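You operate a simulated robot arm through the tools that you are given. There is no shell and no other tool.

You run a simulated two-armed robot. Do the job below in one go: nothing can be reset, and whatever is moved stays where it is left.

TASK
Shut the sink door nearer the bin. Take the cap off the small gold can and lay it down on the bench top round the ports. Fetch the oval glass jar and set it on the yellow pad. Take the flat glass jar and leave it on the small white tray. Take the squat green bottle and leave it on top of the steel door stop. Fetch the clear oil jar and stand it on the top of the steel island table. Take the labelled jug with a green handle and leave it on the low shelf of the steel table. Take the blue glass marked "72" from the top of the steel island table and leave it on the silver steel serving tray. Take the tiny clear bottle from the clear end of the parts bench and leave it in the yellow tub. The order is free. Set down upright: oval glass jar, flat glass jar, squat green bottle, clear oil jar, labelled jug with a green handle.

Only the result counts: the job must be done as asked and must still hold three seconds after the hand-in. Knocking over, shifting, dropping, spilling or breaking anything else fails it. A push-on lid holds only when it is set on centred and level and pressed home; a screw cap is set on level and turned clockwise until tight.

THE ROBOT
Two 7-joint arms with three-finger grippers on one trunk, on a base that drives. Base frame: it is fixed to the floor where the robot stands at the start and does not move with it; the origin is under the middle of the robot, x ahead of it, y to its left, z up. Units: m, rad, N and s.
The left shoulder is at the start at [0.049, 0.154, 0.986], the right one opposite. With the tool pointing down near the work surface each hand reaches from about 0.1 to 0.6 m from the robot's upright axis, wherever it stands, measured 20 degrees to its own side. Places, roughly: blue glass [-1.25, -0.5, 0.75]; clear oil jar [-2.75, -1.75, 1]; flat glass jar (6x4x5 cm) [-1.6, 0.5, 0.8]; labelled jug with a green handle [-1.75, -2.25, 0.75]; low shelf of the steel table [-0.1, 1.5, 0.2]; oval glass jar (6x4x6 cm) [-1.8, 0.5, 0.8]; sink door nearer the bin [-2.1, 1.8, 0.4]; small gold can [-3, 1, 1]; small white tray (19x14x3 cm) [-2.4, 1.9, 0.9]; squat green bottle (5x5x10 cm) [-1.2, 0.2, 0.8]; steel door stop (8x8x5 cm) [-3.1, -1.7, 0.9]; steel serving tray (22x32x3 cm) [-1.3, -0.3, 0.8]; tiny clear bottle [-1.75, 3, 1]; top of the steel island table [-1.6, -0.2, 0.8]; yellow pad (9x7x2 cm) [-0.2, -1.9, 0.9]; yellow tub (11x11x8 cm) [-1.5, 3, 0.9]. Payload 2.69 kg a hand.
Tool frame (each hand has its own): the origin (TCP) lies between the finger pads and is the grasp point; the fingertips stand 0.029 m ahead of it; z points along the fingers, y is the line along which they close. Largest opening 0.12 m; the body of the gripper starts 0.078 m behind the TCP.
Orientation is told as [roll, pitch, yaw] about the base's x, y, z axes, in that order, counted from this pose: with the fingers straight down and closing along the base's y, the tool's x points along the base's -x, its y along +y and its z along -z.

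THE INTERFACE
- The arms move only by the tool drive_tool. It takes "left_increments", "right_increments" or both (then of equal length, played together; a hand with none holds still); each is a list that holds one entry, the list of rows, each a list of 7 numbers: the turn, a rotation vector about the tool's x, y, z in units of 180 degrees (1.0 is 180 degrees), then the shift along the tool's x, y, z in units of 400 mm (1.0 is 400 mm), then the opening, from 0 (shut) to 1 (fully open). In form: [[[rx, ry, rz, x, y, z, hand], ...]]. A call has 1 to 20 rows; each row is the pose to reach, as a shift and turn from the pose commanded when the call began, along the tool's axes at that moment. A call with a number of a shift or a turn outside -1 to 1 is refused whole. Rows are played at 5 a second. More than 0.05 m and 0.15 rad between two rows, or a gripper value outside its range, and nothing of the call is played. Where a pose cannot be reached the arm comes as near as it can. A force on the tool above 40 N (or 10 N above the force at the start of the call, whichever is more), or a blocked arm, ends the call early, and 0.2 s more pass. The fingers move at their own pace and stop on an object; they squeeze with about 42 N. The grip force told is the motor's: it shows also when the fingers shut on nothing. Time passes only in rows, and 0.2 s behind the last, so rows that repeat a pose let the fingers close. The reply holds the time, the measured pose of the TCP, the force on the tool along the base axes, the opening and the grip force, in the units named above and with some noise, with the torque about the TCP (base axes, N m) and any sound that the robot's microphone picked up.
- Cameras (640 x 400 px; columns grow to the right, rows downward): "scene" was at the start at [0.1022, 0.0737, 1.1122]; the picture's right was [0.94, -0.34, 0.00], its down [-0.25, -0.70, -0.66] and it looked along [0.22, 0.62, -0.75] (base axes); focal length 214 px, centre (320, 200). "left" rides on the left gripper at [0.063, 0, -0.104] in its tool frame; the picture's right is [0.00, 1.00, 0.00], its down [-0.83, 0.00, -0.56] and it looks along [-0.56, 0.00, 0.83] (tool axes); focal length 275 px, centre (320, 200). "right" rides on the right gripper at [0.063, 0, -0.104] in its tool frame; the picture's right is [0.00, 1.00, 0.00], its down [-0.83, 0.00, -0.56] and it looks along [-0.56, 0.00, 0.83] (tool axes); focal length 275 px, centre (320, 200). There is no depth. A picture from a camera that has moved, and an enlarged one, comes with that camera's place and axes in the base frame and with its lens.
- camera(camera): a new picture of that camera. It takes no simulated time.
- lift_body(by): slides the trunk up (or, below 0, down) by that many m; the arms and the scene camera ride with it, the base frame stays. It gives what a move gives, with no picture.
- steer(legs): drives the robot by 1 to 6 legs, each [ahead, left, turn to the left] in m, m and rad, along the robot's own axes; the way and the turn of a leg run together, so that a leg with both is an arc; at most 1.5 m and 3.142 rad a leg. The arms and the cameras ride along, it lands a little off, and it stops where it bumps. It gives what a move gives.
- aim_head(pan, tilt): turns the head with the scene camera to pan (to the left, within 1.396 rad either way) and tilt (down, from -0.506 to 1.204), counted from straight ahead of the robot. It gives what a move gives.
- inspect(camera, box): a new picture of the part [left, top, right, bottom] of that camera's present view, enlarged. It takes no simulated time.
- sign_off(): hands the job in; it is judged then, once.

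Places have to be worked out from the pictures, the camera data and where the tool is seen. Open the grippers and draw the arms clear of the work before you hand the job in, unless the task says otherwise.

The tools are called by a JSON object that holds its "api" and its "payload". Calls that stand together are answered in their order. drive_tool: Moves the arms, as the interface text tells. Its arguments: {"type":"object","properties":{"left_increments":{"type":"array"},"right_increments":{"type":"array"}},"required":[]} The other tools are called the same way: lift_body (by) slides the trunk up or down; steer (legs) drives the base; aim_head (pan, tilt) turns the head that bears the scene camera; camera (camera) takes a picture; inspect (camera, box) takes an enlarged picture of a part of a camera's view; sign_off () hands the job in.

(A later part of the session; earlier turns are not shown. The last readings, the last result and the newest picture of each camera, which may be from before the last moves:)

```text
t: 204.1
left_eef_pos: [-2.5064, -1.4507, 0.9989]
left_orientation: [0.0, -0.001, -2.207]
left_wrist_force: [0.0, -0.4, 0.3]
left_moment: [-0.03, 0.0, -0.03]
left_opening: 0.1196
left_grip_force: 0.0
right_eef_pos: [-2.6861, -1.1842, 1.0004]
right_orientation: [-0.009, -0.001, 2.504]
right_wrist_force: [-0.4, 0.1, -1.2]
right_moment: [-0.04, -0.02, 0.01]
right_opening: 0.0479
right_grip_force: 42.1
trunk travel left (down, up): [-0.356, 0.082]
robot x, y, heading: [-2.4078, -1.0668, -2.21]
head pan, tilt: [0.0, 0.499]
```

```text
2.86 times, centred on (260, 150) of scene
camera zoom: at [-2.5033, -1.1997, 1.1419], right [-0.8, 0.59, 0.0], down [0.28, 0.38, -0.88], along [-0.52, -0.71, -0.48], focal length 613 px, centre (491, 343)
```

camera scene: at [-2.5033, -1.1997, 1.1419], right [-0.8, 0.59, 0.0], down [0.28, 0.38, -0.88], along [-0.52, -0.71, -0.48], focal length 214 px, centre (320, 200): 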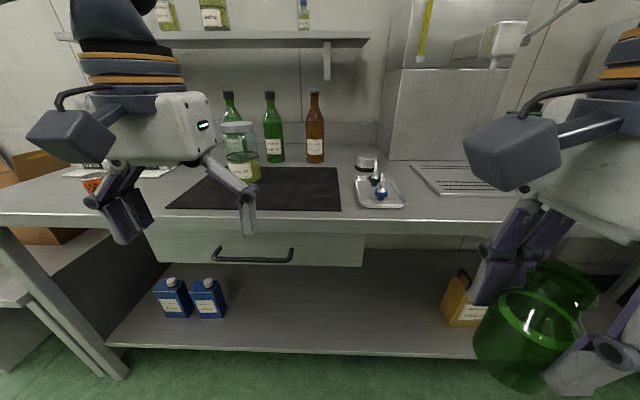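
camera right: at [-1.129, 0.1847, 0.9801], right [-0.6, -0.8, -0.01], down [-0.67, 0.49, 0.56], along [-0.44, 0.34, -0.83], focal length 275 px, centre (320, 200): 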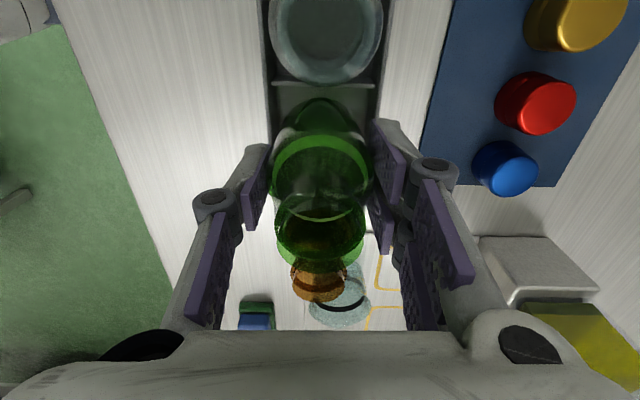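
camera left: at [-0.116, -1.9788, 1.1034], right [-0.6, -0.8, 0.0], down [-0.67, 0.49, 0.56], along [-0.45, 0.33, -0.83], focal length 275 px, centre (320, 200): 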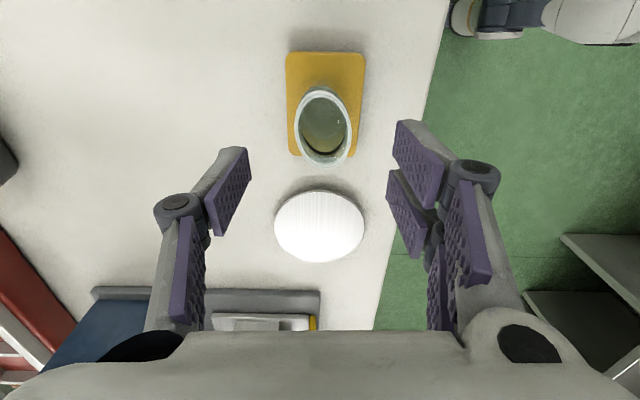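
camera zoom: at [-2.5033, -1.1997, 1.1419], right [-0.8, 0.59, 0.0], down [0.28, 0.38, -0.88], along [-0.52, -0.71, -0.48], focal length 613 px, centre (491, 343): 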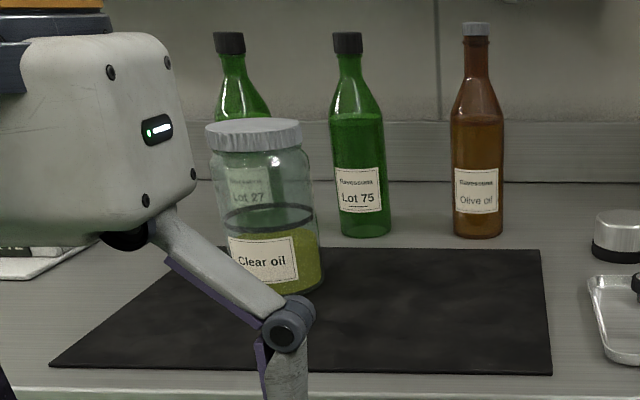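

The domed steel cylinder with a rubber foot is the door stop; "Clear oil" jar is on the mat. I raise the trunk, pull the left hand back, and then drive closer.

{"api": "lift_body", "payload": {"by": 0.08}}

{"api": "drive_tool", "payload": {"left_increments": [[[0, 0, 0, 0.08, 0, 0, 1], [0, 0, 0, 0.16, 0, 0, 1], [0, 0, 0, 0.24, 0, 0, 1], [0, 0, 0, 0.3, 0, 0, 1], [0, 0, 0, 0.3, 0, 0, 1]]]}}

{"api": "steer", "payload": {"legs": [[0.25, 0, 0]]}}

{"api": "camera", "payload": {"camera": "scene"}}

```text
t: 205.2
left_eef_pos: [-2.5067, -1.4516, 1.0785]
left_orientation: [0.001, 0.0, -2.205]
left_wrist_force: [-0.7, -0.1, 0.0]
left_moment: [0.04, 0.0, 0.02]
left_opening: 0.1197
left_grip_force: 0.1
right_eef_pos: [-2.6865, -1.1834, 1.0798]
right_orientation: [-0.01, 0.001, 2.502]
right_wrist_force: [-0.6, -0.2, -0.9]
right_moment: [0.03, -0.02, 0.01]
right_opening: 0.0478
right_grip_force: 41.8
trunk travel left (down, up): [-0.436, 0.002]
robot x, y, heading: [-2.4089, -1.0658, -2.203]
head pan, tilt: [0.0, 0.499]
```

```text
t: 206.4
left_eef_pos: [-2.436, -1.3525, 1.0807]
left_orientation: [-0.001, -0.002, -2.207]
left_wrist_force: [0.0, 0.3, 0.0]
left_moment: [0.02, -0.01, 0.01]
left_opening: 0.1201
left_grip_force: 0.0
right_eef_pos: [-2.6853, -1.1836, 1.0808]
right_orientation: [-0.009, -0.002, 2.503]
right_wrist_force: [0.2, -0.2, -1.5]
right_moment: [-0.01, 0.06, -0.01]
right_opening: 0.0483
right_grip_force: 42.0
trunk travel left (down, up): [-0.436, 0.002]
robot x, y, heading: [-2.4058, -1.0669, -2.209]
head pan, tilt: [0.0, 0.499]
```

```text
t: 208.3
left_eef_pos: [-2.587, -1.5577, 1.0798]
left_orientation: [0.0, -0.001, -2.209]
left_wrist_force: [0.0, -1.1, -1.0]
left_moment: [0.04, -0.01, 0.0]
left_opening: 0.12
left_grip_force: 0.1
right_eef_pos: [-2.8367, -1.387, 1.0806]
right_orientation: [-0.009, 0.001, 2.5]
right_wrist_force: [-0.1, 0.2, -1.5]
right_moment: [0.02, -0.01, 0.0]
right_opening: 0.0481
right_grip_force: 41.8
trunk travel left (down, up): [-0.436, 0.002]
robot x, y, heading: [-2.5586, -1.2708, -2.204]
head pan, tilt: [0.0, 0.499]
```

```text
taken
camera scene: at [-2.6131, -1.3478, 1.2339], right [-0.8, 0.6, 0.0], down [0.29, 0.38, -0.88], along [-0.52, -0.71, -0.48], focal length 214 px, centre (320, 200)
```

scene: 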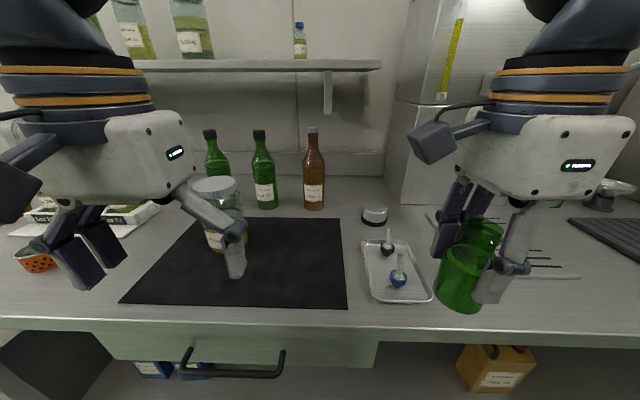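

{"api": "inspect", "payload": {"camera": "scene", "box": [330, 180, 450, 310]}}

{"api": "camera", "payload": {"camera": "right"}}

{"api": "camera", "payload": {"camera": "left"}}

```text
3.08 times, centred on (390, 245) of scene
camera zoom: at [-2.6131, -1.3478, 1.2339], right [-0.8, 0.6, 0.0], down [0.29, 0.38, -0.88], along [-0.52, -0.71, -0.48], focal length 660 px, centre (105, 62)
```

zoom: 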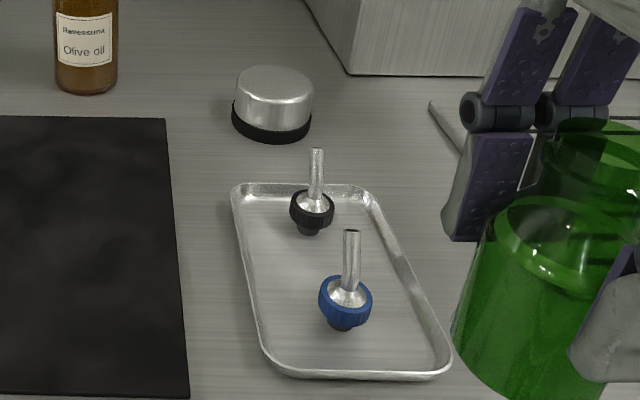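

```text
taken
camera right: at [-2.7872, -1.4261, 1.1845], right [-0.59, -0.8, -0.01], down [-0.67, 0.49, 0.56], along [-0.44, 0.34, -0.83], focal length 275 px, centre (320, 200)
```

right: 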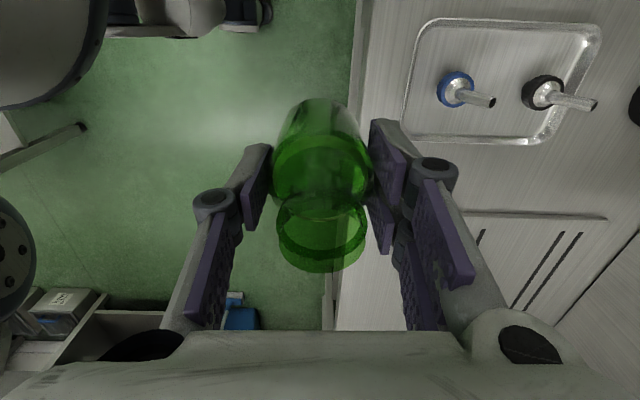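

```text
taken
camera left: at [-2.5497, -1.5067, 1.1841], right [0.8, -0.6, 0.0], down [-0.5, -0.66, 0.56], along [-0.33, -0.45, -0.83], focal length 275 px, centre (320, 200)
```

left: 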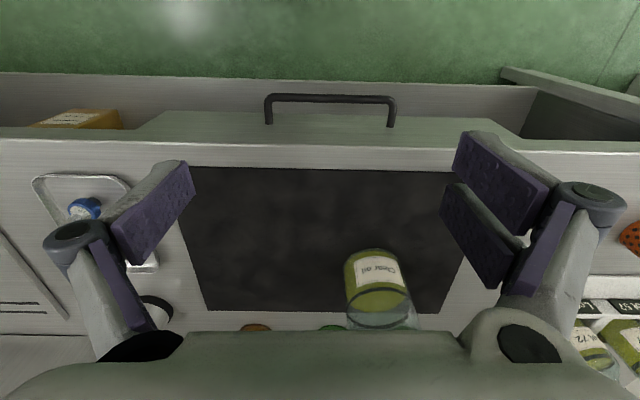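

Triangulated: door-stop top at about (-3.050, -1.678, 0.923); the valves in the small tray lie under the path, so I keep the bottle bottom above 0.97. I drive 0.1 m closer, then look through the right camera mid-way.

{"api": "steer", "payload": {"legs": [[0.1, 0, 0]]}}

{"api": "drive_tool", "payload": {"right_increments": [[[0, 0, 0, 0, 0.1, 0, 0], [0, 0, 0, 0, 0.2, 0, 0], [0, 0, 0, 0, 0.3, 0.02, 0], [0, 0, 0, 0, 0.4, 0.05, 0], [0, 0, 0, 0, 0.5, 0.07, 0], [0, 0, 0, 0, 0.6, 0.07, 0], [0, 0, 0, 0, 0.6, 0.07, 0]]]}}

{"api": "camera", "payload": {"camera": "right"}}

{"api": "camera", "payload": {"camera": "scene"}}

```text
t: 209.4
left_eef_pos: [-2.6474, -1.6359, 1.0808]
left_orientation: [-0.002, 0.0, -2.212]
left_wrist_force: [-0.2, 0.7, 0.0]
left_moment: [0.03, -0.06, 0.03]
left_opening: 0.1198
left_grip_force: 0.0
right_eef_pos: [-2.8956, -1.4658, 1.0815]
right_orientation: [-0.009, -0.001, 2.5]
right_wrist_force: [-0.4, -0.4, -2.1]
right_moment: [0.04, -0.03, 0.0]
right_opening: 0.0477
right_grip_force: 42.1
trunk travel left (down, up): [-0.436, 0.002]
robot x, y, heading: [-2.6116, -1.3503, -2.207]
head pan, tilt: [0.0, 0.499]
```

```text
t: 211.0
left_eef_pos: [-2.6449, -1.6348, 1.0813]
left_orientation: [0.0, -0.004, -2.211]
left_wrist_force: [0.3, -0.2, -0.1]
left_moment: [-0.02, 0.0, 0.01]
left_opening: 0.1199
left_grip_force: 0.0
right_eef_pos: [-3.0358, -1.6561, 1.0543]
right_orientation: [-0.006, -0.003, 2.502]
right_wrist_force: [0.2, 0.2, -1.0]
right_moment: [-0.02, 0.02, -0.03]
right_opening: 0.0481
right_grip_force: 42.3
trunk travel left (down, up): [-0.436, 0.002]
robot x, y, heading: [-2.6183, -1.3473, -2.208]
head pan, tilt: [0.0, 0.499]
```

```text
taken
camera right: at [-2.9871, -1.6956, 1.158], right [-0.59, -0.8, -0.01], down [-0.67, 0.49, 0.56], along [-0.44, 0.34, -0.83], focal length 275 px, centre (320, 200)
```

right: 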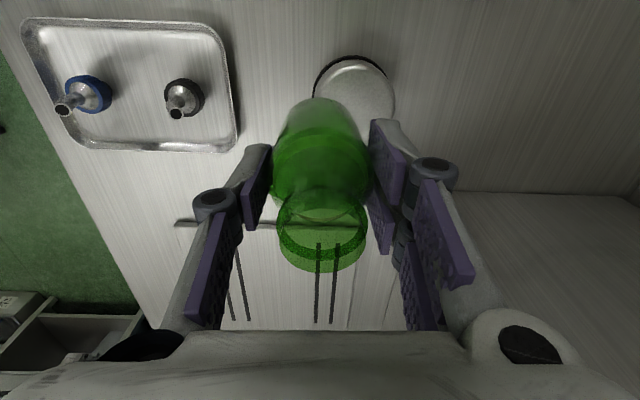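

```text
taken
camera scene: at [-2.6707, -1.425, 1.2341], right [-0.8, 0.6, 0.0], down [0.29, 0.38, -0.88], along [-0.52, -0.7, -0.48], focal length 214 px, centre (320, 200)
```

scene: 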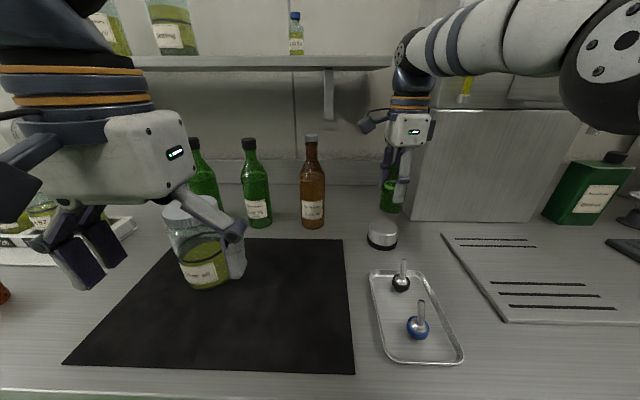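

{"api": "inspect", "payload": {"camera": "right", "box": [290, 40, 420, 140]}}

{"api": "inspect", "payload": {"camera": "scene", "box": [350, 170, 430, 270]}}

```text
4.00 times, centred on (355, 90) of right
camera zoom: at [-2.9871, -1.6956, 1.158], right [-0.59, -0.8, -0.01], down [-0.67, 0.49, 0.56], along [-0.44, 0.34, -0.83], focal length 1101 px, centre (180, 640)
```

zoom: 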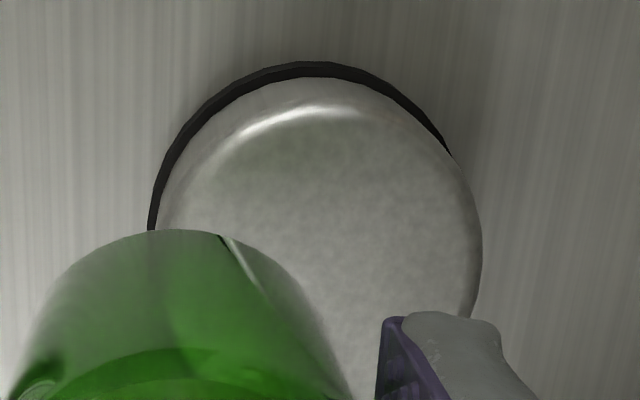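

```text
4.00 times, centred on (390, 220) of scene
camera zoom: at [-2.6707, -1.425, 1.2341], right [-0.8, 0.6, 0.0], down [0.29, 0.38, -0.88], along [-0.52, -0.7, -0.48], focal length 858 px, centre (40, 120)
```

zoom: 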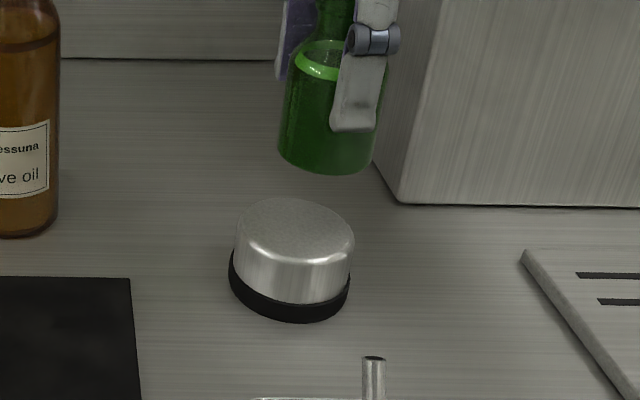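

The bottle needs about 27 mm more ahead to be centred over the door stop. I move it there, lower to about 8 mm above and check from the scene camera.

{"api": "drive_tool", "payload": {"right_increments": [[[0, 0, 0, 0, 0.035, 0, 0], [0, 0, 0, 0, 0.069, 0, 0], [0, 0, 0, 0, 0.069, 0.06, 0], [0, 0, 0, 0, 0.069, 0.12, 0], [0, 0, 0, 0, 0.069, 0.135, 0], [0, 0, 0, 0, 0.069, 0.135, 0]]]}}

{"api": "inspect", "payload": {"camera": "scene", "box": [350, 170, 430, 270]}}

{"api": "camera", "payload": {"camera": "right"}}

```text
t: 212.4
left_eef_pos: [-2.6464, -1.6346, 1.08]
left_orientation: [0.0, -0.004, -2.21]
left_wrist_force: [-0.1, -0.7, -0.5]
left_moment: [-0.01, 0.02, -0.01]
left_opening: 0.12
left_grip_force: 0.0
right_eef_pos: [-3.0548, -1.6784, 0.9973]
right_orientation: [-0.009, -0.002, 2.5]
right_wrist_force: [-0.2, 0.3, -0.8]
right_moment: [0.01, 0.02, 0.01]
right_opening: 0.0479
right_grip_force: 41.9
right hand out of reach, approached as far as the arm can: row 2
trunk travel left (down, up): [-0.436, 0.002]
robot x, y, heading: [-2.6163, -1.3504, -2.213]
head pan, tilt: [0.0, 0.499]
```

```text
4.00 times, centred on (390, 220) of scene
camera zoom: at [-2.6712, -1.4258, 1.2339], right [-0.8, 0.6, 0.0], down [0.29, 0.38, -0.88], along [-0.52, -0.7, -0.48], focal length 858 px, centre (40, 120)
```

zoom: 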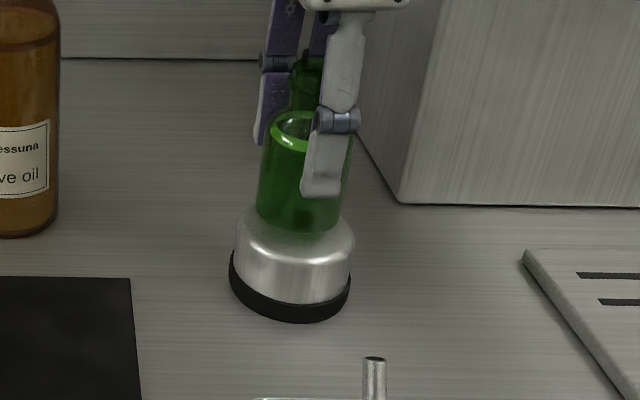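

```text
taken
camera right: at [-3.0046, -1.7176, 1.1002], right [-0.59, -0.8, -0.01], down [-0.67, 0.49, 0.56], along [-0.44, 0.34, -0.83], focal length 275 px, centre (320, 200)
```

right: 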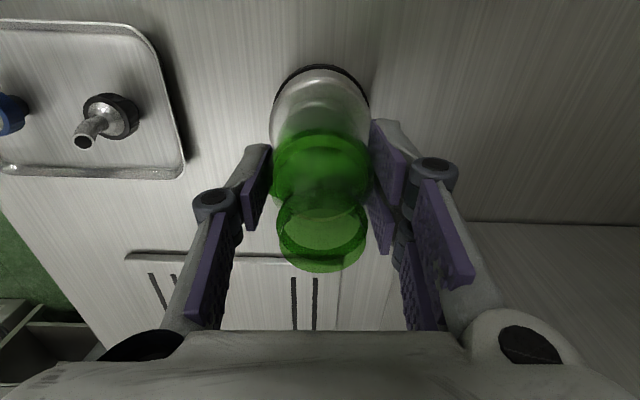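

The bottle is about 3–4 mm right of centre; I correct and lower it in small steps.

{"api": "drive_tool", "payload": {"right_increments": [[[0, 0, 0, 0.009, 0, 0, 0], [0, 0, 0, 0.009, 0, 0.007, 0], [0, 0, 0, 0.009, 0, 0.013, 0], [0, 0, 0, 0.009, 0, 0.013, 0]]]}}

{"api": "inspect", "payload": {"camera": "scene", "box": [350, 170, 430, 270]}}

```text
t: 213.4
left_eef_pos: [-2.6461, -1.6355, 1.0793]
left_orientation: [0.0, -0.004, -2.212]
left_wrist_force: [-0.3, -0.3, -0.3]
left_moment: [-0.04, 0.01, -0.02]
left_opening: 0.12
left_grip_force: 0.2
right_eef_pos: [-3.0519, -1.6804, 0.9907]
right_orientation: [-0.008, -0.001, 2.499]
right_wrist_force: [0.0, -0.7, -1.3]
right_moment: [0.0, 0.0, 0.01]
right_opening: 0.0481
right_grip_force: 41.8
trunk travel left (down, up): [-0.436, 0.002]
robot x, y, heading: [-2.612, -1.3509, -2.208]
head pan, tilt: [0.0, 0.499]
```

```text
4.00 times, centred on (390, 220) of scene
camera zoom: at [-2.6712, -1.4258, 1.2339], right [-0.8, 0.6, 0.0], down [0.29, 0.38, -0.88], along [-0.52, -0.7, -0.48], focal length 858 px, centre (40, 120)
```

zoom: 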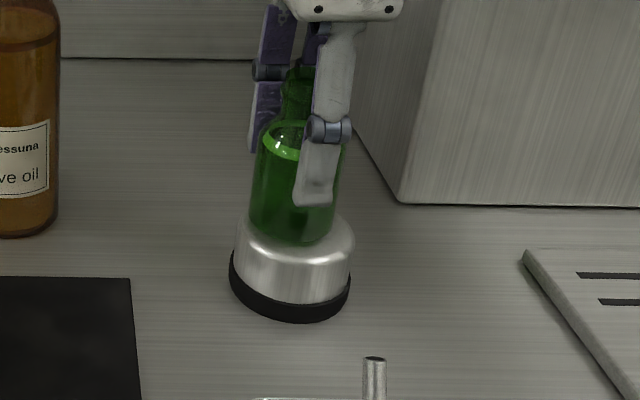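

{"api": "drive_tool", "payload": {"right_increments": [[[0, 0, 0, 0, 0, 0.005, 0], [0, 0, 0, 0, 0, 0.01, 0], [0, 0, 0, 0, 0, 0.01, 0]]]}}

```text
t: 214.2
left_eef_pos: [-2.6458, -1.6353, 1.0795]
left_orientation: [-0.001, -0.005, -2.211]
left_wrist_force: [0.6, 0.2, 0.3]
left_moment: [-0.01, -0.01, 0.02]
left_opening: 0.12
left_grip_force: 0.1
right_eef_pos: [-3.0525, -1.679, 0.9866]
right_orientation: [-0.008, -0.002, 2.5]
right_wrist_force: [0.4, 1.3, -1.1]
right_moment: [0.01, 0.03, -0.01]
right_opening: 0.048
right_grip_force: 41.8
trunk travel left (down, up): [-0.436, 0.002]
robot x, y, heading: [-2.6155, -1.3499, -2.208]
head pan, tilt: [0.0, 0.499]
```

{"api": "drive_tool", "payload": {"right_increments": [[[0, 0, 0, 0, 0, 0.005, 0], [0, 0, 0, 0, 0, 0.008, 0], [0, 0, 0, 0, 0, 0.008, 0]]]}}

```text
t: 215.0
left_eef_pos: [-2.6444, -1.635, 1.0814]
left_orientation: [0.0, -0.005, -2.211]
left_wrist_force: [-0.7, 0.2, 0.3]
left_moment: [-0.01, 0.01, 0.0]
left_opening: 0.12
left_grip_force: 0.1
right_eef_pos: [-3.0507, -1.6797, 0.9858]
right_orientation: [-0.002, -0.002, 2.499]
right_wrist_force: [-2.4, 1.0, 18.0]
right_moment: [-0.22, 0.42, -0.05]
right_opening: 0.0479
right_grip_force: 41.7
trunk travel left (down, up): [-0.436, 0.002]
robot x, y, heading: [-2.6174, -1.3496, -2.214]
head pan, tilt: [0.0, 0.499]
```

Contact (18 N). I relax by a millimetre, then open slowly and rise.

{"api": "drive_tool", "payload": {"right_increments": [[[0, 0, 0, 0, 0, -0.003, 0], [0, 0, 0, 0, 0, -0.003, 0.45], [0, 0, 0, 0, 0, -0.003, 0.6], [0, 0, 0, 0, 0, -0.003, 0.7], [0, 0, 0, 0, 0, -0.05, 0.8], [0, 0, 0, 0, 0, -0.12, 0.9], [0, 0, 0, 0, -0.02, -0.18, 0.9], [0, 0, 0, 0, -0.02, -0.18, 0.9]]]}}

{"api": "inspect", "payload": {"camera": "scene", "box": [350, 150, 430, 270]}}

{"api": "camera", "payload": {"camera": "right"}}

```text
t: 216.8
left_eef_pos: [-2.6463, -1.6351, 1.0806]
left_orientation: [0.0, -0.003, -2.212]
left_wrist_force: [0.0, 0.2, 0.0]
left_moment: [0.03, -0.01, 0.02]
left_opening: 0.1198
left_grip_force: 0.1
right_eef_pos: [-3.048, -1.6751, 1.054]
right_orientation: [-0.009, -0.001, 2.501]
right_wrist_force: [0.8, 0.1, -0.1]
right_moment: [0.01, -0.02, -0.02]
right_opening: 0.1079
right_grip_force: 0.0
trunk travel left (down, up): [-0.436, 0.002]
robot x, y, heading: [-2.6159, -1.3466, -2.213]
head pan, tilt: [0.0, 0.499]
```

```text
3.33 times, centred on (390, 210) of scene
camera zoom: at [-2.6714, -1.4261, 1.2338], right [-0.8, 0.6, 0.0], down [0.29, 0.38, -0.88], along [-0.52, -0.7, -0.48], focal length 715 px, centre (87, 167)
```

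zoom: 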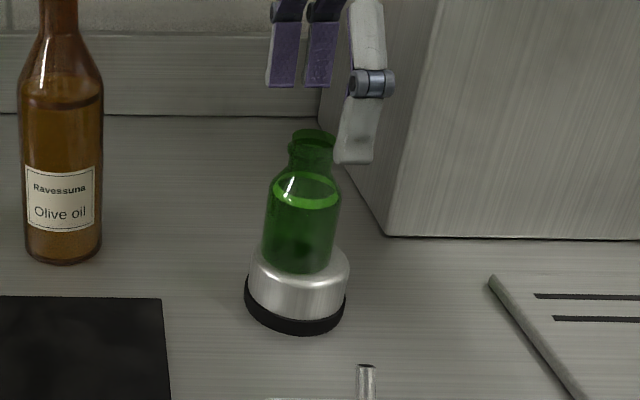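

```text
taken
camera right: at [-2.9988, -1.7141, 1.1576], right [-0.59, -0.8, -0.01], down [-0.67, 0.49, 0.56], along [-0.44, 0.34, -0.83], focal length 275 px, centre (320, 200)
```

right: 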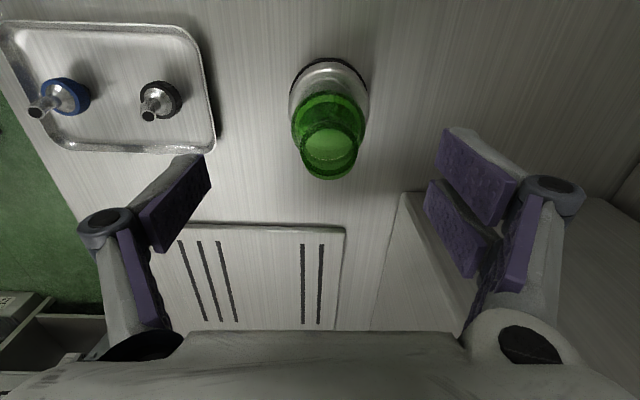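

The green bottle stands safely. To leave without crossing it, I turn the right wrist back to neutral around it (fingers left/right) and then retract straight back.

{"api": "drive_tool", "payload": {"right_increments": [[[0, 0, -0.045, 0, 0, 0, 0.9], [0, 0, -0.09, 0, 0, 0, 0.9], [0, 0, -0.135, 0, 0, 0, 0.9], [0, 0, -0.18, 0, 0, 0, 0.9], [0, 0, -0.225, 0, 0, 0, 0.9], [0, 0, -0.27, 0, 0, 0, 0.9], [0, 0, -0.315, 0, 0, 0, 0.9], [0, 0, -0.36, 0, 0, 0, 0.9], [0, 0, -0.405, 0, 0, 0, 0.9], [0, 0, -0.45, 0, 0, 0, 0.9], [0, 0, -0.495, 0, 0, 0, 0.9], [0, 0, -0.495, 0, 0, 0, 0.9]]]}}

{"api": "camera", "payload": {"camera": "right"}}

{"api": "camera", "payload": {"camera": "scene"}}

```text
t: 219.4
left_eef_pos: [-2.6451, -1.6361, 1.081]
left_orientation: [-0.001, -0.003, -2.212]
left_wrist_force: [-0.7, -0.1, -0.6]
left_moment: [-0.03, 0.02, -0.02]
left_opening: 0.1199
left_grip_force: 0.0
right_eef_pos: [-3.0467, -1.6747, 1.0552]
right_orientation: [0.0, 0.008, -2.227]
right_wrist_force: [0.1, 0.0, 0.7]
right_moment: [-0.01, -0.04, 0.01]
right_opening: 0.1081
right_grip_force: 0.0
trunk travel left (down, up): [-0.436, 0.002]
robot x, y, heading: [-2.6185, -1.3495, -2.211]
head pan, tilt: [0.0, 0.499]
```

```text
taken
camera right: at [-3.0103, -1.6261, 1.1605], right [0.8, -0.61, 0.0], down [-0.51, -0.67, 0.55], along [-0.33, -0.44, -0.84], focal length 275 px, centre (320, 200)
```

right: 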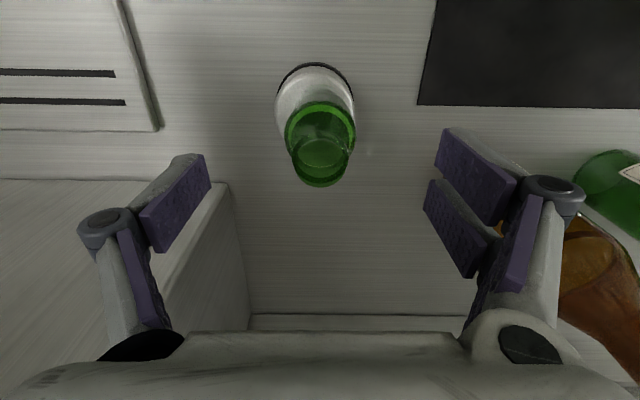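

```text
taken
camera scene: at [-2.6712, -1.4258, 1.2339], right [-0.8, 0.6, 0.0], down [0.29, 0.38, -0.88], along [-0.52, -0.7, -0.48], focal length 214 px, centre (320, 200)
```

scene: 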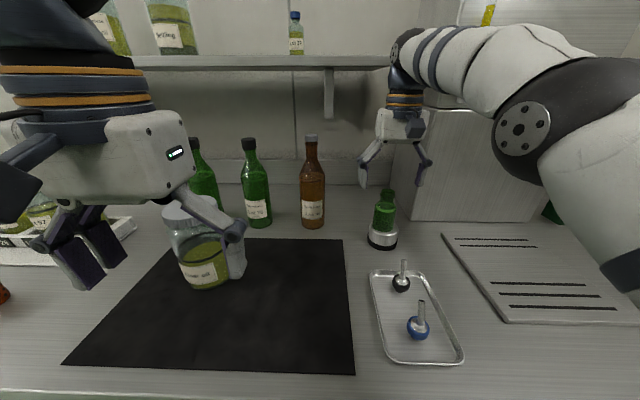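

The path back is free: I retract the right hand straight back.

{"api": "drive_tool", "payload": {"right_increments": [[[0, 0, 0, 0.1, 0, 0, 0.9], [0, 0, 0, 0.2, 0, 0, 0.9], [0, 0, 0, 0.3, 0, 0, 0.9], [0, 0, 0, 0.4, 0, 0, 1], [0, 0, 0, 0.5, 0, 0, 1], [0, 0, 0, 0.6, 0, 0, 1], [0, 0, 0, 0.6, 0, 0, 1]]]}}

{"api": "inspect", "payload": {"camera": "scene", "box": [60, 120, 420, 380]}}

{"api": "camera", "payload": {"camera": "left"}}

```text
t: 221.0
left_eef_pos: [-2.6463, -1.635, 1.0802]
left_orientation: [0.0, -0.002, -2.212]
left_wrist_force: [0.7, -0.3, -0.2]
left_moment: [0.0, -0.03, 0.02]
left_opening: 0.1202
left_grip_force: 0.0
right_eef_pos: [-2.9015, -1.4843, 1.0576]
right_orientation: [-0.001, 0.006, -2.229]
right_wrist_force: [0.0, -0.5, -0.2]
right_moment: [0.05, 0.03, -0.01]
right_opening: 0.12
right_grip_force: 0.0
trunk travel left (down, up): [-0.436, 0.002]
robot x, y, heading: [-2.6159, -1.3437, -2.212]
head pan, tilt: [0.0, 0.499]
```

```text
1.54 times, centred on (240, 250) of scene
camera zoom: at [-2.6712, -1.4263, 1.2338], right [-0.8, 0.6, 0.0], down [0.29, 0.38, -0.88], along [-0.52, -0.7, -0.48], focal length 330 px, centre (443, 123)
```

zoom: 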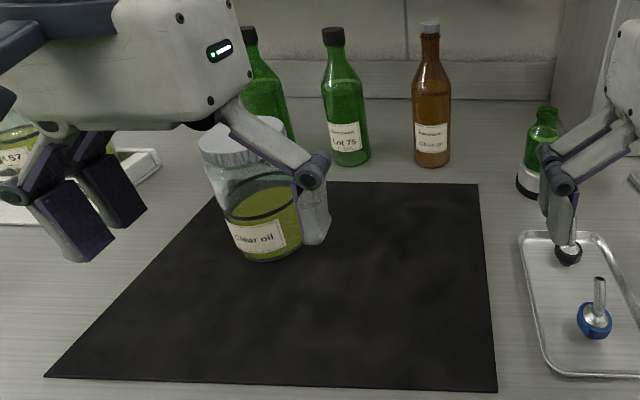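

```text
taken
camera left: at [-2.608, -1.5853, 1.1839], right [0.8, -0.6, 0.0], down [-0.5, -0.66, 0.56], along [-0.34, -0.45, -0.83], focal length 275 px, centre (320, 200)
```

left: 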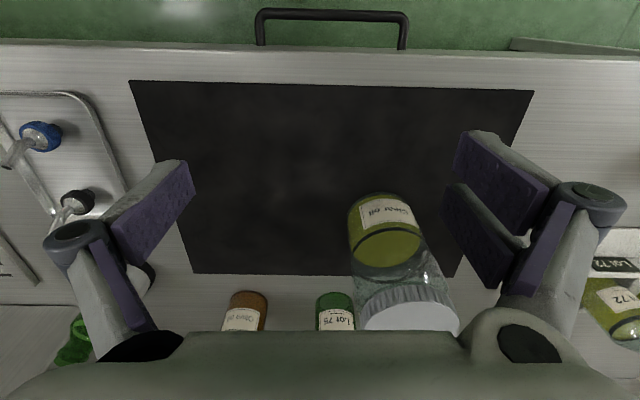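

The clear oil jar (about 9.5 cm wide, lid top near z≈1.04) stands about 0.42 m ahead and 0.24 m left of me. I move the open left hand above it and check.

{"api": "drive_tool", "payload": {"left_increments": [[[0, 0, 0, 0, 0.06, -0.05, 1], [0, 0, 0, -0.08, 0.12, -0.06, 1], [0, 0, 0, -0.16, 0.18, -0.06, 1], [0, 0, 0, -0.24, 0.225, -0.06, 1], [0, 0, 0, -0.3, 0.225, -0.06, 1], [0, 0, 0, -0.3, 0.225, -0.06, 1]]]}}

{"api": "camera", "payload": {"camera": "left"}}

{"api": "camera", "payload": {"camera": "scene"}}

```text
t: 222.4
left_eef_pos: [-2.6456, -1.7871, 1.1049]
left_orientation: [-0.001, -0.002, -2.211]
left_wrist_force: [1.0, 0.2, 0.6]
left_moment: [-0.02, 0.01, -0.03]
left_opening: 0.1197
left_grip_force: 0.1
right_eef_pos: [-2.9024, -1.4847, 1.058]
right_orientation: [-0.002, 0.007, -2.228]
right_wrist_force: [-0.3, 0.3, -0.4]
right_moment: [-0.01, -0.01, 0.04]
right_opening: 0.12
right_grip_force: 0.0
trunk travel left (down, up): [-0.436, 0.002]
robot x, y, heading: [-2.6129, -1.3436, -2.206]
head pan, tilt: [0.0, 0.499]
```

```text
taken
camera left: at [-2.6075, -1.7359, 1.208], right [0.8, -0.6, 0.0], down [-0.5, -0.66, 0.56], along [-0.34, -0.45, -0.83], focal length 275 px, centre (320, 200)
```

left: 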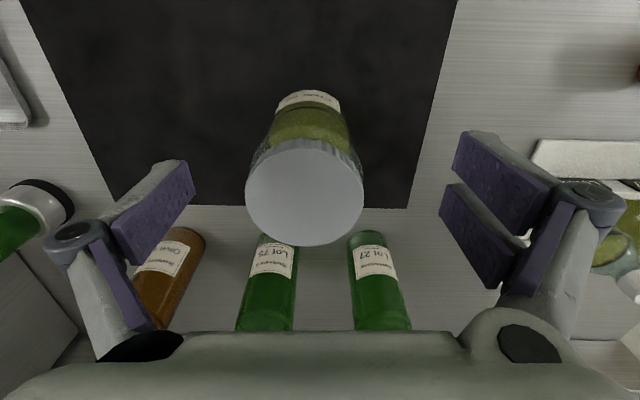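

```text
taken
camera scene: at [-2.6708, -1.4256, 1.234], right [-0.8, 0.6, 0.0], down [0.29, 0.38, -0.88], along [-0.52, -0.7, -0.48], focal length 214 px, centre (320, 200)
```

scene: 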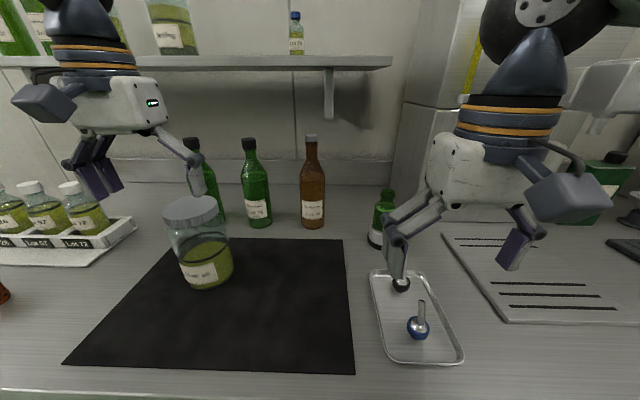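

Triangulated lid centre: 0.419 m ahead, 0.228 m left, z≈1.038. I centre the hand and go down to just above the lid for a check.

{"api": "drive_tool", "payload": {"left_increments": [[[0, 0, 0, -0.06, -0.015, 0, 1], [0, 0, 0, -0.11, -0.0275, 0, 1], [0, 0, 0, -0.11, -0.0275, 0.06, 1], [0, 0, 0, -0.11, -0.0275, 0.075, 1], [0, 0, 0, -0.11, -0.0275, 0.075, 1]]]}}

{"api": "camera", "payload": {"camera": "left"}}

{"api": "inspect", "payload": {"camera": "scene", "box": [100, 120, 300, 300]}}

```text
t: 223.6
left_eef_pos: [-2.6816, -1.8149, 1.0743]
left_orientation: [0.0, -0.004, -2.21]
left_wrist_force: [0.2, -0.2, 0.2]
left_moment: [0.01, -0.02, 0.01]
left_opening: 0.1199
left_grip_force: 0.0
right_eef_pos: [-2.9014, -1.4842, 1.0583]
right_orientation: [-0.001, 0.009, -2.229]
right_wrist_force: [-0.7, 0.2, 0.0]
right_moment: [0.03, 0.03, -0.01]
right_opening: 0.1203
right_grip_force: 0.0
trunk travel left (down, up): [-0.436, 0.002]
robot x, y, heading: [-2.6139, -1.352, -2.21]
head pan, tilt: [0.0, 0.499]
```

```text
taken
camera left: at [-2.643, -1.7639, 1.1789], right [0.8, -0.6, 0.0], down [-0.5, -0.66, 0.56], along [-0.34, -0.45, -0.83], focal length 275 px, centre (320, 200)
```

left: 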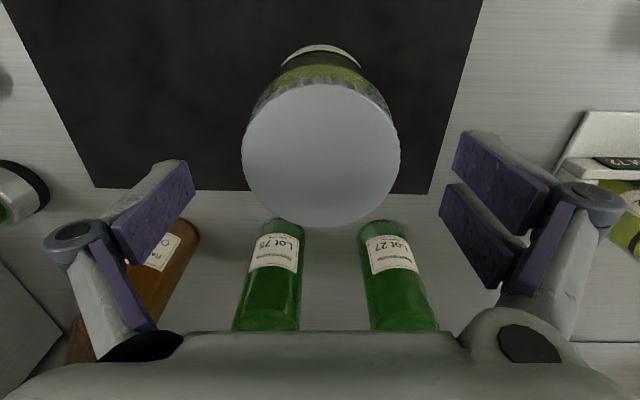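

```text
2.22 times, centred on (200, 210) of scene
camera zoom: at [-2.6711, -1.4258, 1.2339], right [-0.8, 0.6, 0.0], down [0.29, 0.38, -0.88], along [-0.52, -0.7, -0.48], focal length 477 px, centre (587, 178)
```

zoom: 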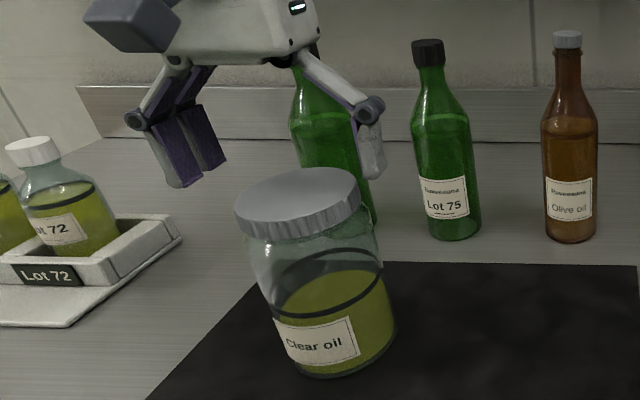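

The lid is centred under the gripper. I descend along the jar to TCP z≈0.968 and close on the glass body.

{"api": "drive_tool", "payload": {"left_increments": [[[0, 0, 0, -0.003, 0, 0.07, 1], [0, 0, 0, -0.003, 0, 0.14, 1], [0, 0, 0, -0.003, 0, 0.21, 1], [0, 0, 0, -0.003, 0, 0.262, 1], [0, 0, 0, -0.003, 0, 0.262, 1]]]}}

{"api": "inspect", "payload": {"camera": "scene", "box": [100, 120, 300, 300]}}

{"api": "camera", "payload": {"camera": "left"}}

```text
t: 224.7
left_eef_pos: [-2.6826, -1.818, 0.9829]
left_orientation: [0.002, -0.027, -2.211]
left_wrist_force: [5.8, 3.9, 23.6]
left_moment: [-0.45, 0.17, -0.02]
left_opening: 0.1205
left_grip_force: 0.1
right_eef_pos: [-2.9014, -1.4833, 1.06]
right_orientation: [-0.001, 0.004, -2.229]
right_wrist_force: [-0.2, 0.0, 0.2]
right_moment: [0.01, 0.03, -0.02]
right_opening: 0.1201
right_grip_force: 0.0
trunk travel left (down, up): [-0.436, 0.002]
robot x, y, heading: [-2.615, -1.3479, -2.21]
head pan, tilt: [0.0, 0.499]
stopped in row 5 (left hand): the force on the tool passed its limit at 45 N (the readings are from after the stop); the commanded pose is now the measured one
```

```text
2.22 times, centred on (200, 210) of scene
camera zoom: at [-2.6698, -1.4237, 1.2344], right [-0.8, 0.6, 0.0], down [0.28, 0.38, -0.88], along [-0.52, -0.71, -0.48], focal length 477 px, centre (587, 178)
```

zoom: 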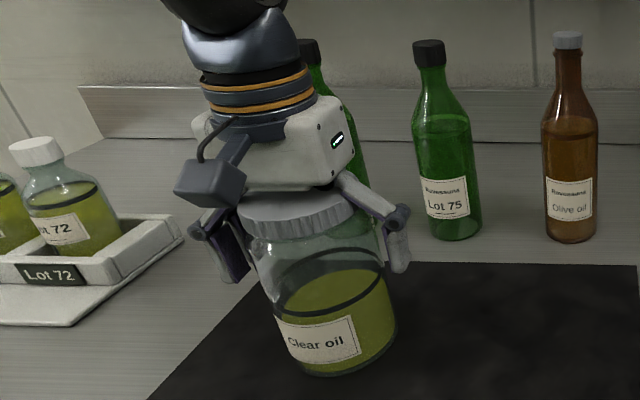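

```text
taken
camera left: at [-2.644, -1.7649, 1.0847], right [0.8, -0.6, 0.0], down [-0.49, -0.65, 0.58], along [-0.35, -0.46, -0.81], focal length 275 px, centre (320, 200)
```

left: 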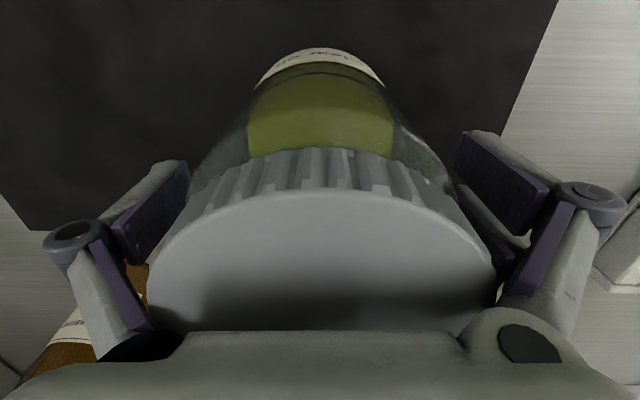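

The palm touched the lid at TCP z≈0.983. I rise 10 mm, level the hand and then close on the body.

{"api": "drive_tool", "payload": {"left_increments": [[[0.0035, -0.0025, 0, 0, 0, -0.015, 1], [0.007, -0.005, 0, 0, 0, -0.025, 1], [0.007, -0.005, 0, 0, 0, -0.025, 1]]]}}

{"api": "camera", "payload": {"camera": "left"}}

```text
t: 225.4
left_eef_pos: [-2.683, -1.8195, 0.9879]
left_orientation: [-0.02, -0.033, -2.209]
left_wrist_force: [0.1, 0.4, 0.5]
left_moment: [-0.04, -0.03, 0.02]
left_opening: 0.1199
left_grip_force: 0.1
right_eef_pos: [-2.9026, -1.4854, 1.0559]
right_orientation: [-0.001, 0.01, -2.229]
right_wrist_force: [0.2, 0.4, -0.7]
right_moment: [0.0, -0.02, -0.01]
right_opening: 0.1197
right_grip_force: 0.0
trunk travel left (down, up): [-0.436, 0.002]
robot x, y, heading: [-2.6158, -1.3503, -2.208]
head pan, tilt: [0.0, 0.499]
```

```text
taken
camera left: at [-2.642, -1.7668, 1.0888], right [0.8, -0.6, -0.02], down [-0.48, -0.66, 0.58], along [-0.36, -0.46, -0.81], focal length 275 px, centre (320, 200)
```

left: 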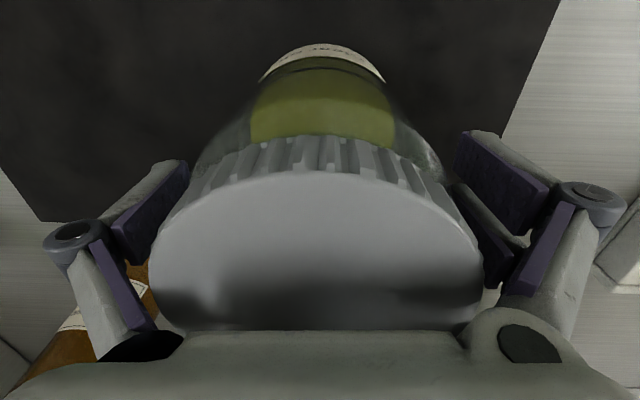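

The angle convention is tool-based; I now correct roll and pitch the right way.

{"api": "drive_tool", "payload": {"left_increments": [[[-0.0064, 0.0105, 0, 0, 0, -0.005, 1], [-0.0064, 0.0105, 0, 0, 0, -0.005, 1]]]}}

{"api": "camera", "payload": {"camera": "left"}}

```text
t: 226.1
left_eef_pos: [-2.6832, -1.8192, 0.9905]
left_orientation: [-0.004, -0.002, -2.212]
left_wrist_force: [0.0, 0.3, -0.3]
left_moment: [-0.01, 0.01, -0.01]
left_opening: 0.1198
left_grip_force: 0.0
right_eef_pos: [-2.9028, -1.4849, 1.0576]
right_orientation: [-0.002, 0.009, -2.229]
right_wrist_force: [-0.6, -1.0, -0.4]
right_moment: [0.02, 0.01, 0.01]
right_opening: 0.12
right_grip_force: 0.0
trunk travel left (down, up): [-0.436, 0.002]
robot x, y, heading: [-2.6126, -1.3465, -2.213]
head pan, tilt: [0.0, 0.499]
```

```text
taken
camera left: at [-2.6456, -1.7684, 1.094], right [0.8, -0.6, 0.0], down [-0.5, -0.66, 0.56], along [-0.34, -0.45, -0.83], focal length 275 px, centre (320, 200)
```

left: 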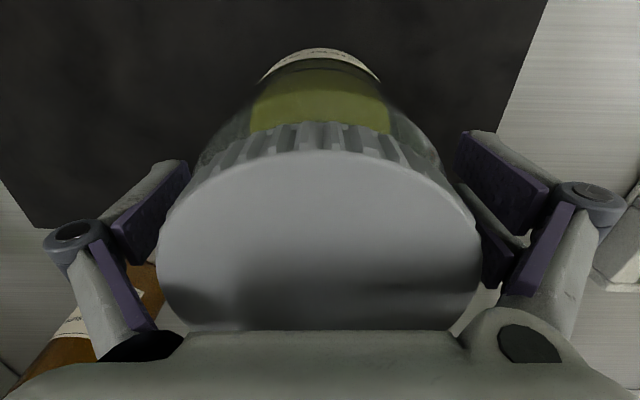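

Level now. I lower 3 mm and close the grip on the jar.

{"api": "drive_tool", "payload": {"left_increments": [[[0, 0, 0, 0, 0, 0.008, 1], [0, 0, 0, 0, 0, 0.008, 0], [0, 0, 0, 0, 0, 0.008, 0], [0, 0, 0, 0, 0, 0.008, 0]]]}}

{"api": "camera", "payload": {"camera": "left"}}

{"api": "inspect", "payload": {"camera": "scene", "box": [100, 120, 300, 300]}}

```text
t: 227.1
left_eef_pos: [-2.6849, -1.8188, 0.9946]
left_orientation: [0.0, -0.019, -2.211]
left_wrist_force: [4.0, 2.8, 30.7]
left_moment: [0.61, -0.36, -0.05]
left_opening: 0.0944
left_grip_force: 42.4
right_eef_pos: [-2.9006, -1.4811, 1.0589]
right_orientation: [0.0, 0.006, -2.23]
right_wrist_force: [0.3, 0.3, 0.6]
right_moment: [0.02, -0.01, 0.01]
right_opening: 0.1198
right_grip_force: 0.0
trunk travel left (down, up): [-0.436, 0.002]
robot x, y, heading: [-2.6151, -1.3488, -2.206]
head pan, tilt: [0.0, 0.499]
stopped in row 4 (left hand): the force on the tool passed its limit at 42 N (the readings are from after the stop); the commanded pose is now the measured one
```

```text
taken
camera left: at [-2.6454, -1.7667, 1.0963], right [0.8, -0.6, 0.0], down [-0.49, -0.66, 0.57], along [-0.34, -0.46, -0.82], focal length 275 px, centre (320, 200)
```

left: 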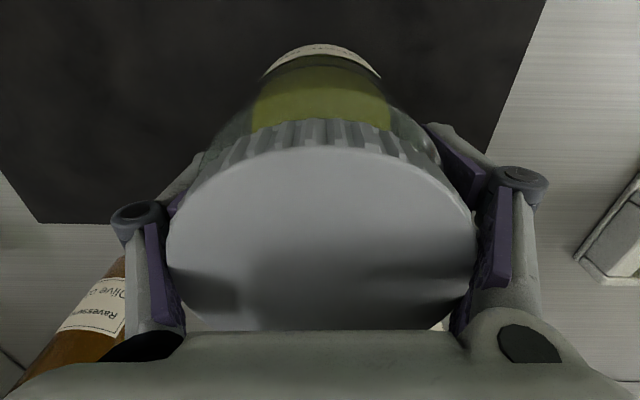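

```text
2.22 times, centred on (200, 210) of scene
camera zoom: at [-2.6698, -1.4232, 1.2342], right [-0.8, 0.6, 0.0], down [0.28, 0.38, -0.88], along [-0.52, -0.71, -0.48], focal length 477 px, centre (587, 178)
```

zoom: 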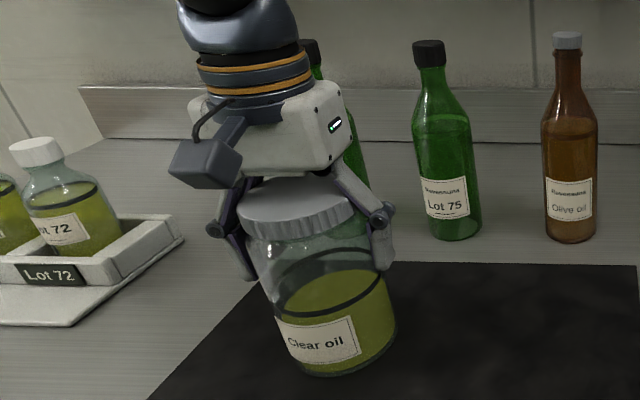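

Grip is on the body (0.094 m). I lift slowly and watch whether the jar comes along.

{"api": "drive_tool", "payload": {"left_increments": [[[0, 0, 0, 0, 0, -0.01, 0], [0, 0, 0, 0, 0, -0.025, 0], [0, 0, 0, 0, 0, -0.05, 0], [0, 0, 0, 0, 0, -0.05, 0]]]}}

{"api": "camera", "payload": {"camera": "left"}}

{"api": "inspect", "payload": {"camera": "scene", "box": [100, 120, 300, 300]}}

```text
t: 228.1
left_eef_pos: [-2.6851, -1.8215, 1.0094]
left_orientation: [-0.002, -0.008, -2.21]
left_wrist_force: [-0.1, 0.1, -7.0]
left_moment: [0.0, 0.01, 0.01]
left_opening: 0.0903
left_grip_force: 42.2
right_eef_pos: [-2.9026, -1.4852, 1.0582]
right_orientation: [-0.001, 0.008, -2.229]
right_wrist_force: [0.3, 0.4, -0.2]
right_moment: [0.02, 0.0, -0.01]
right_opening: 0.12
right_grip_force: 0.2
trunk travel left (down, up): [-0.436, 0.002]
robot x, y, heading: [-2.6194, -1.352, -2.212]
head pan, tilt: [0.0, 0.499]
```

```text
taken
camera left: at [-2.6465, -1.7701, 1.1128], right [0.8, -0.6, 0.0], down [-0.5, -0.66, 0.56], along [-0.34, -0.45, -0.83], focal length 275 px, centre (320, 200)
```

left: 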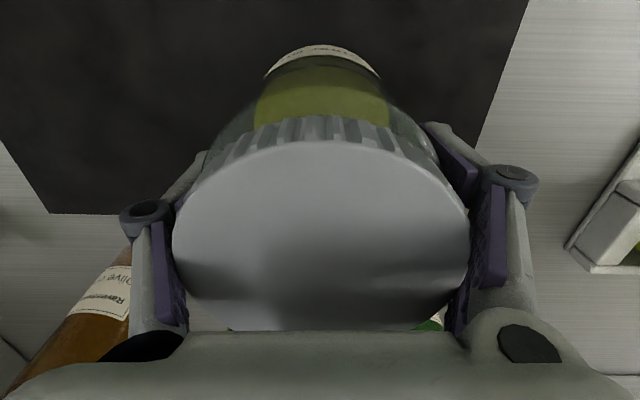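

```text
2.22 times, centred on (200, 210) of scene
camera zoom: at [-2.6713, -1.4267, 1.2337], right [-0.8, 0.6, 0.0], down [0.29, 0.38, -0.88], along [-0.52, -0.7, -0.48], focal length 477 px, centre (587, 178)
```

zoom: 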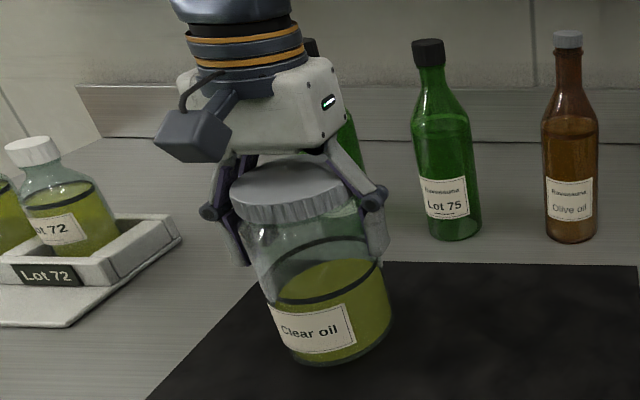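

The jar is lifted (about 7 N) and stable. I raise it and draw it back toward me.

{"api": "drive_tool", "payload": {"left_increments": [[[0, 0, 0, 0.02, 0, -0.07, 0], [0, 0, 0, 0.08, 0, -0.12, 0], [0, 0, 0, 0.16, 0, -0.15, 0], [0, 0, 0, 0.24, 0, -0.16, 0], [0, 0, 0, 0.32, 0, -0.16, 0], [0, 0, 0, 0.36, 0, -0.16, 0], [0, 0, 0, 0.36, 0, -0.16, 0]]]}}

{"api": "camera", "payload": {"camera": "scene"}}

{"api": "camera", "payload": {"camera": "left"}}

```text
t: 229.7
left_eef_pos: [-2.5979, -1.7053, 1.0714]
left_orientation: [-0.001, -0.011, -2.209]
left_wrist_force: [0.3, 0.0, -6.5]
left_moment: [0.02, 0.01, 0.01]
left_opening: 0.09
left_grip_force: 42.2
right_eef_pos: [-2.9031, -1.4857, 1.0579]
right_orientation: [-0.002, 0.008, -2.229]
right_wrist_force: [-0.4, 0.3, 0.0]
right_moment: [0.02, -0.02, 0.02]
right_opening: 0.1199
right_grip_force: 0.0
trunk travel left (down, up): [-0.436, 0.002]
robot x, y, heading: [-2.6199, -1.3504, -2.206]
head pan, tilt: [0.0, 0.499]
```

```text
taken
camera scene: at [-2.6711, -1.4265, 1.2338], right [-0.8, 0.6, 0.0], down [0.29, 0.38, -0.88], along [-0.52, -0.7, -0.48], focal length 214 px, centre (320, 200)
```

scene: 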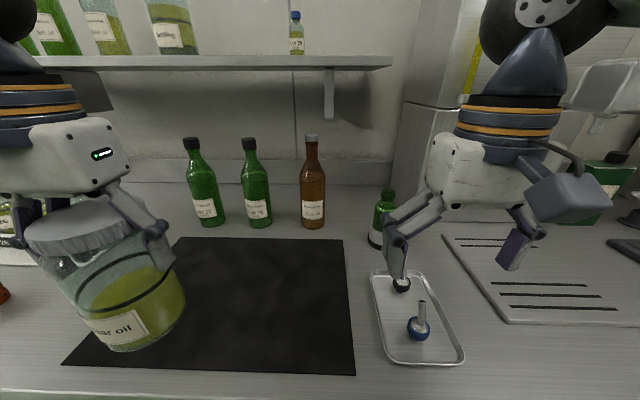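

```text
taken
camera left: at [-2.5594, -1.6546, 1.1751], right [0.8, -0.6, 0.0], down [-0.5, -0.66, 0.56], along [-0.34, -0.45, -0.83], focal length 275 px, centre (320, 200)
```

left: 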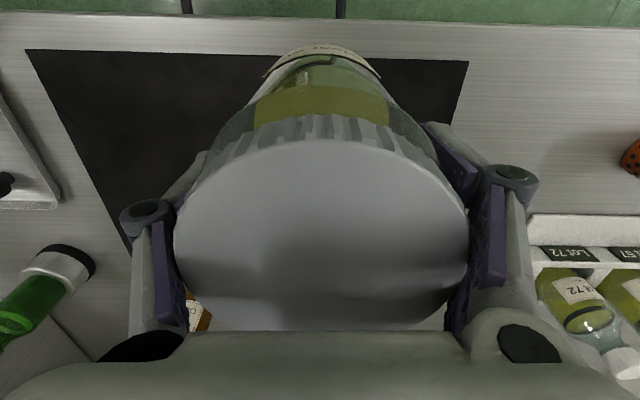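

I back into the aisle and slide left toward the stool with the jug.

{"api": "steer", "payload": {"legs": [[-0.36, 0, 0], [0, 1.3, 0]]}}

{"api": "camera", "payload": {"camera": "scene"}}

```text
t: 241.7
left_eef_pos: [-1.3629, -2.1908, 1.071]
left_orientation: [-0.001, -0.012, -2.227]
left_wrist_force: [-0.8, 0.4, -5.8]
left_moment: [0.02, 0.01, 0.02]
left_opening: 0.0896
left_grip_force: 41.8
right_eef_pos: [-1.6637, -1.9649, 1.0569]
right_orientation: [-0.002, 0.009, -2.246]
right_wrist_force: [0.7, 0.3, 0.1]
right_moment: [-0.02, -0.01, -0.04]
right_opening: 0.12
right_grip_force: 0.1
trunk travel left (down, up): [-0.436, 0.002]
robot x, y, heading: [-1.372, -1.8327, -2.227]
head pan, tilt: [0.0, 0.499]
```

```text
taken
camera scene: at [-1.4314, -1.9105, 1.2339], right [-0.79, 0.61, 0.0], down [0.29, 0.38, -0.88], along [-0.53, -0.7, -0.48], focal length 214 px, centre (320, 200)
```

scene: 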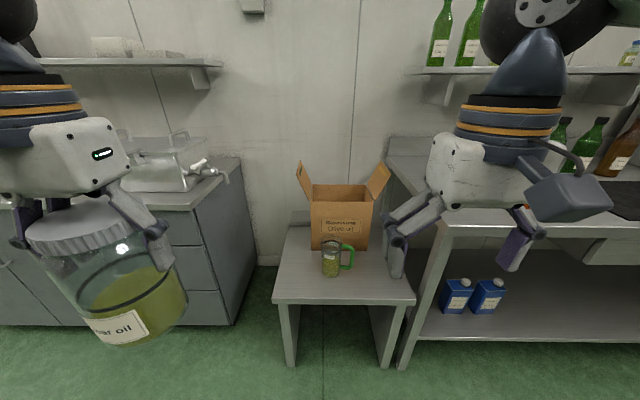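

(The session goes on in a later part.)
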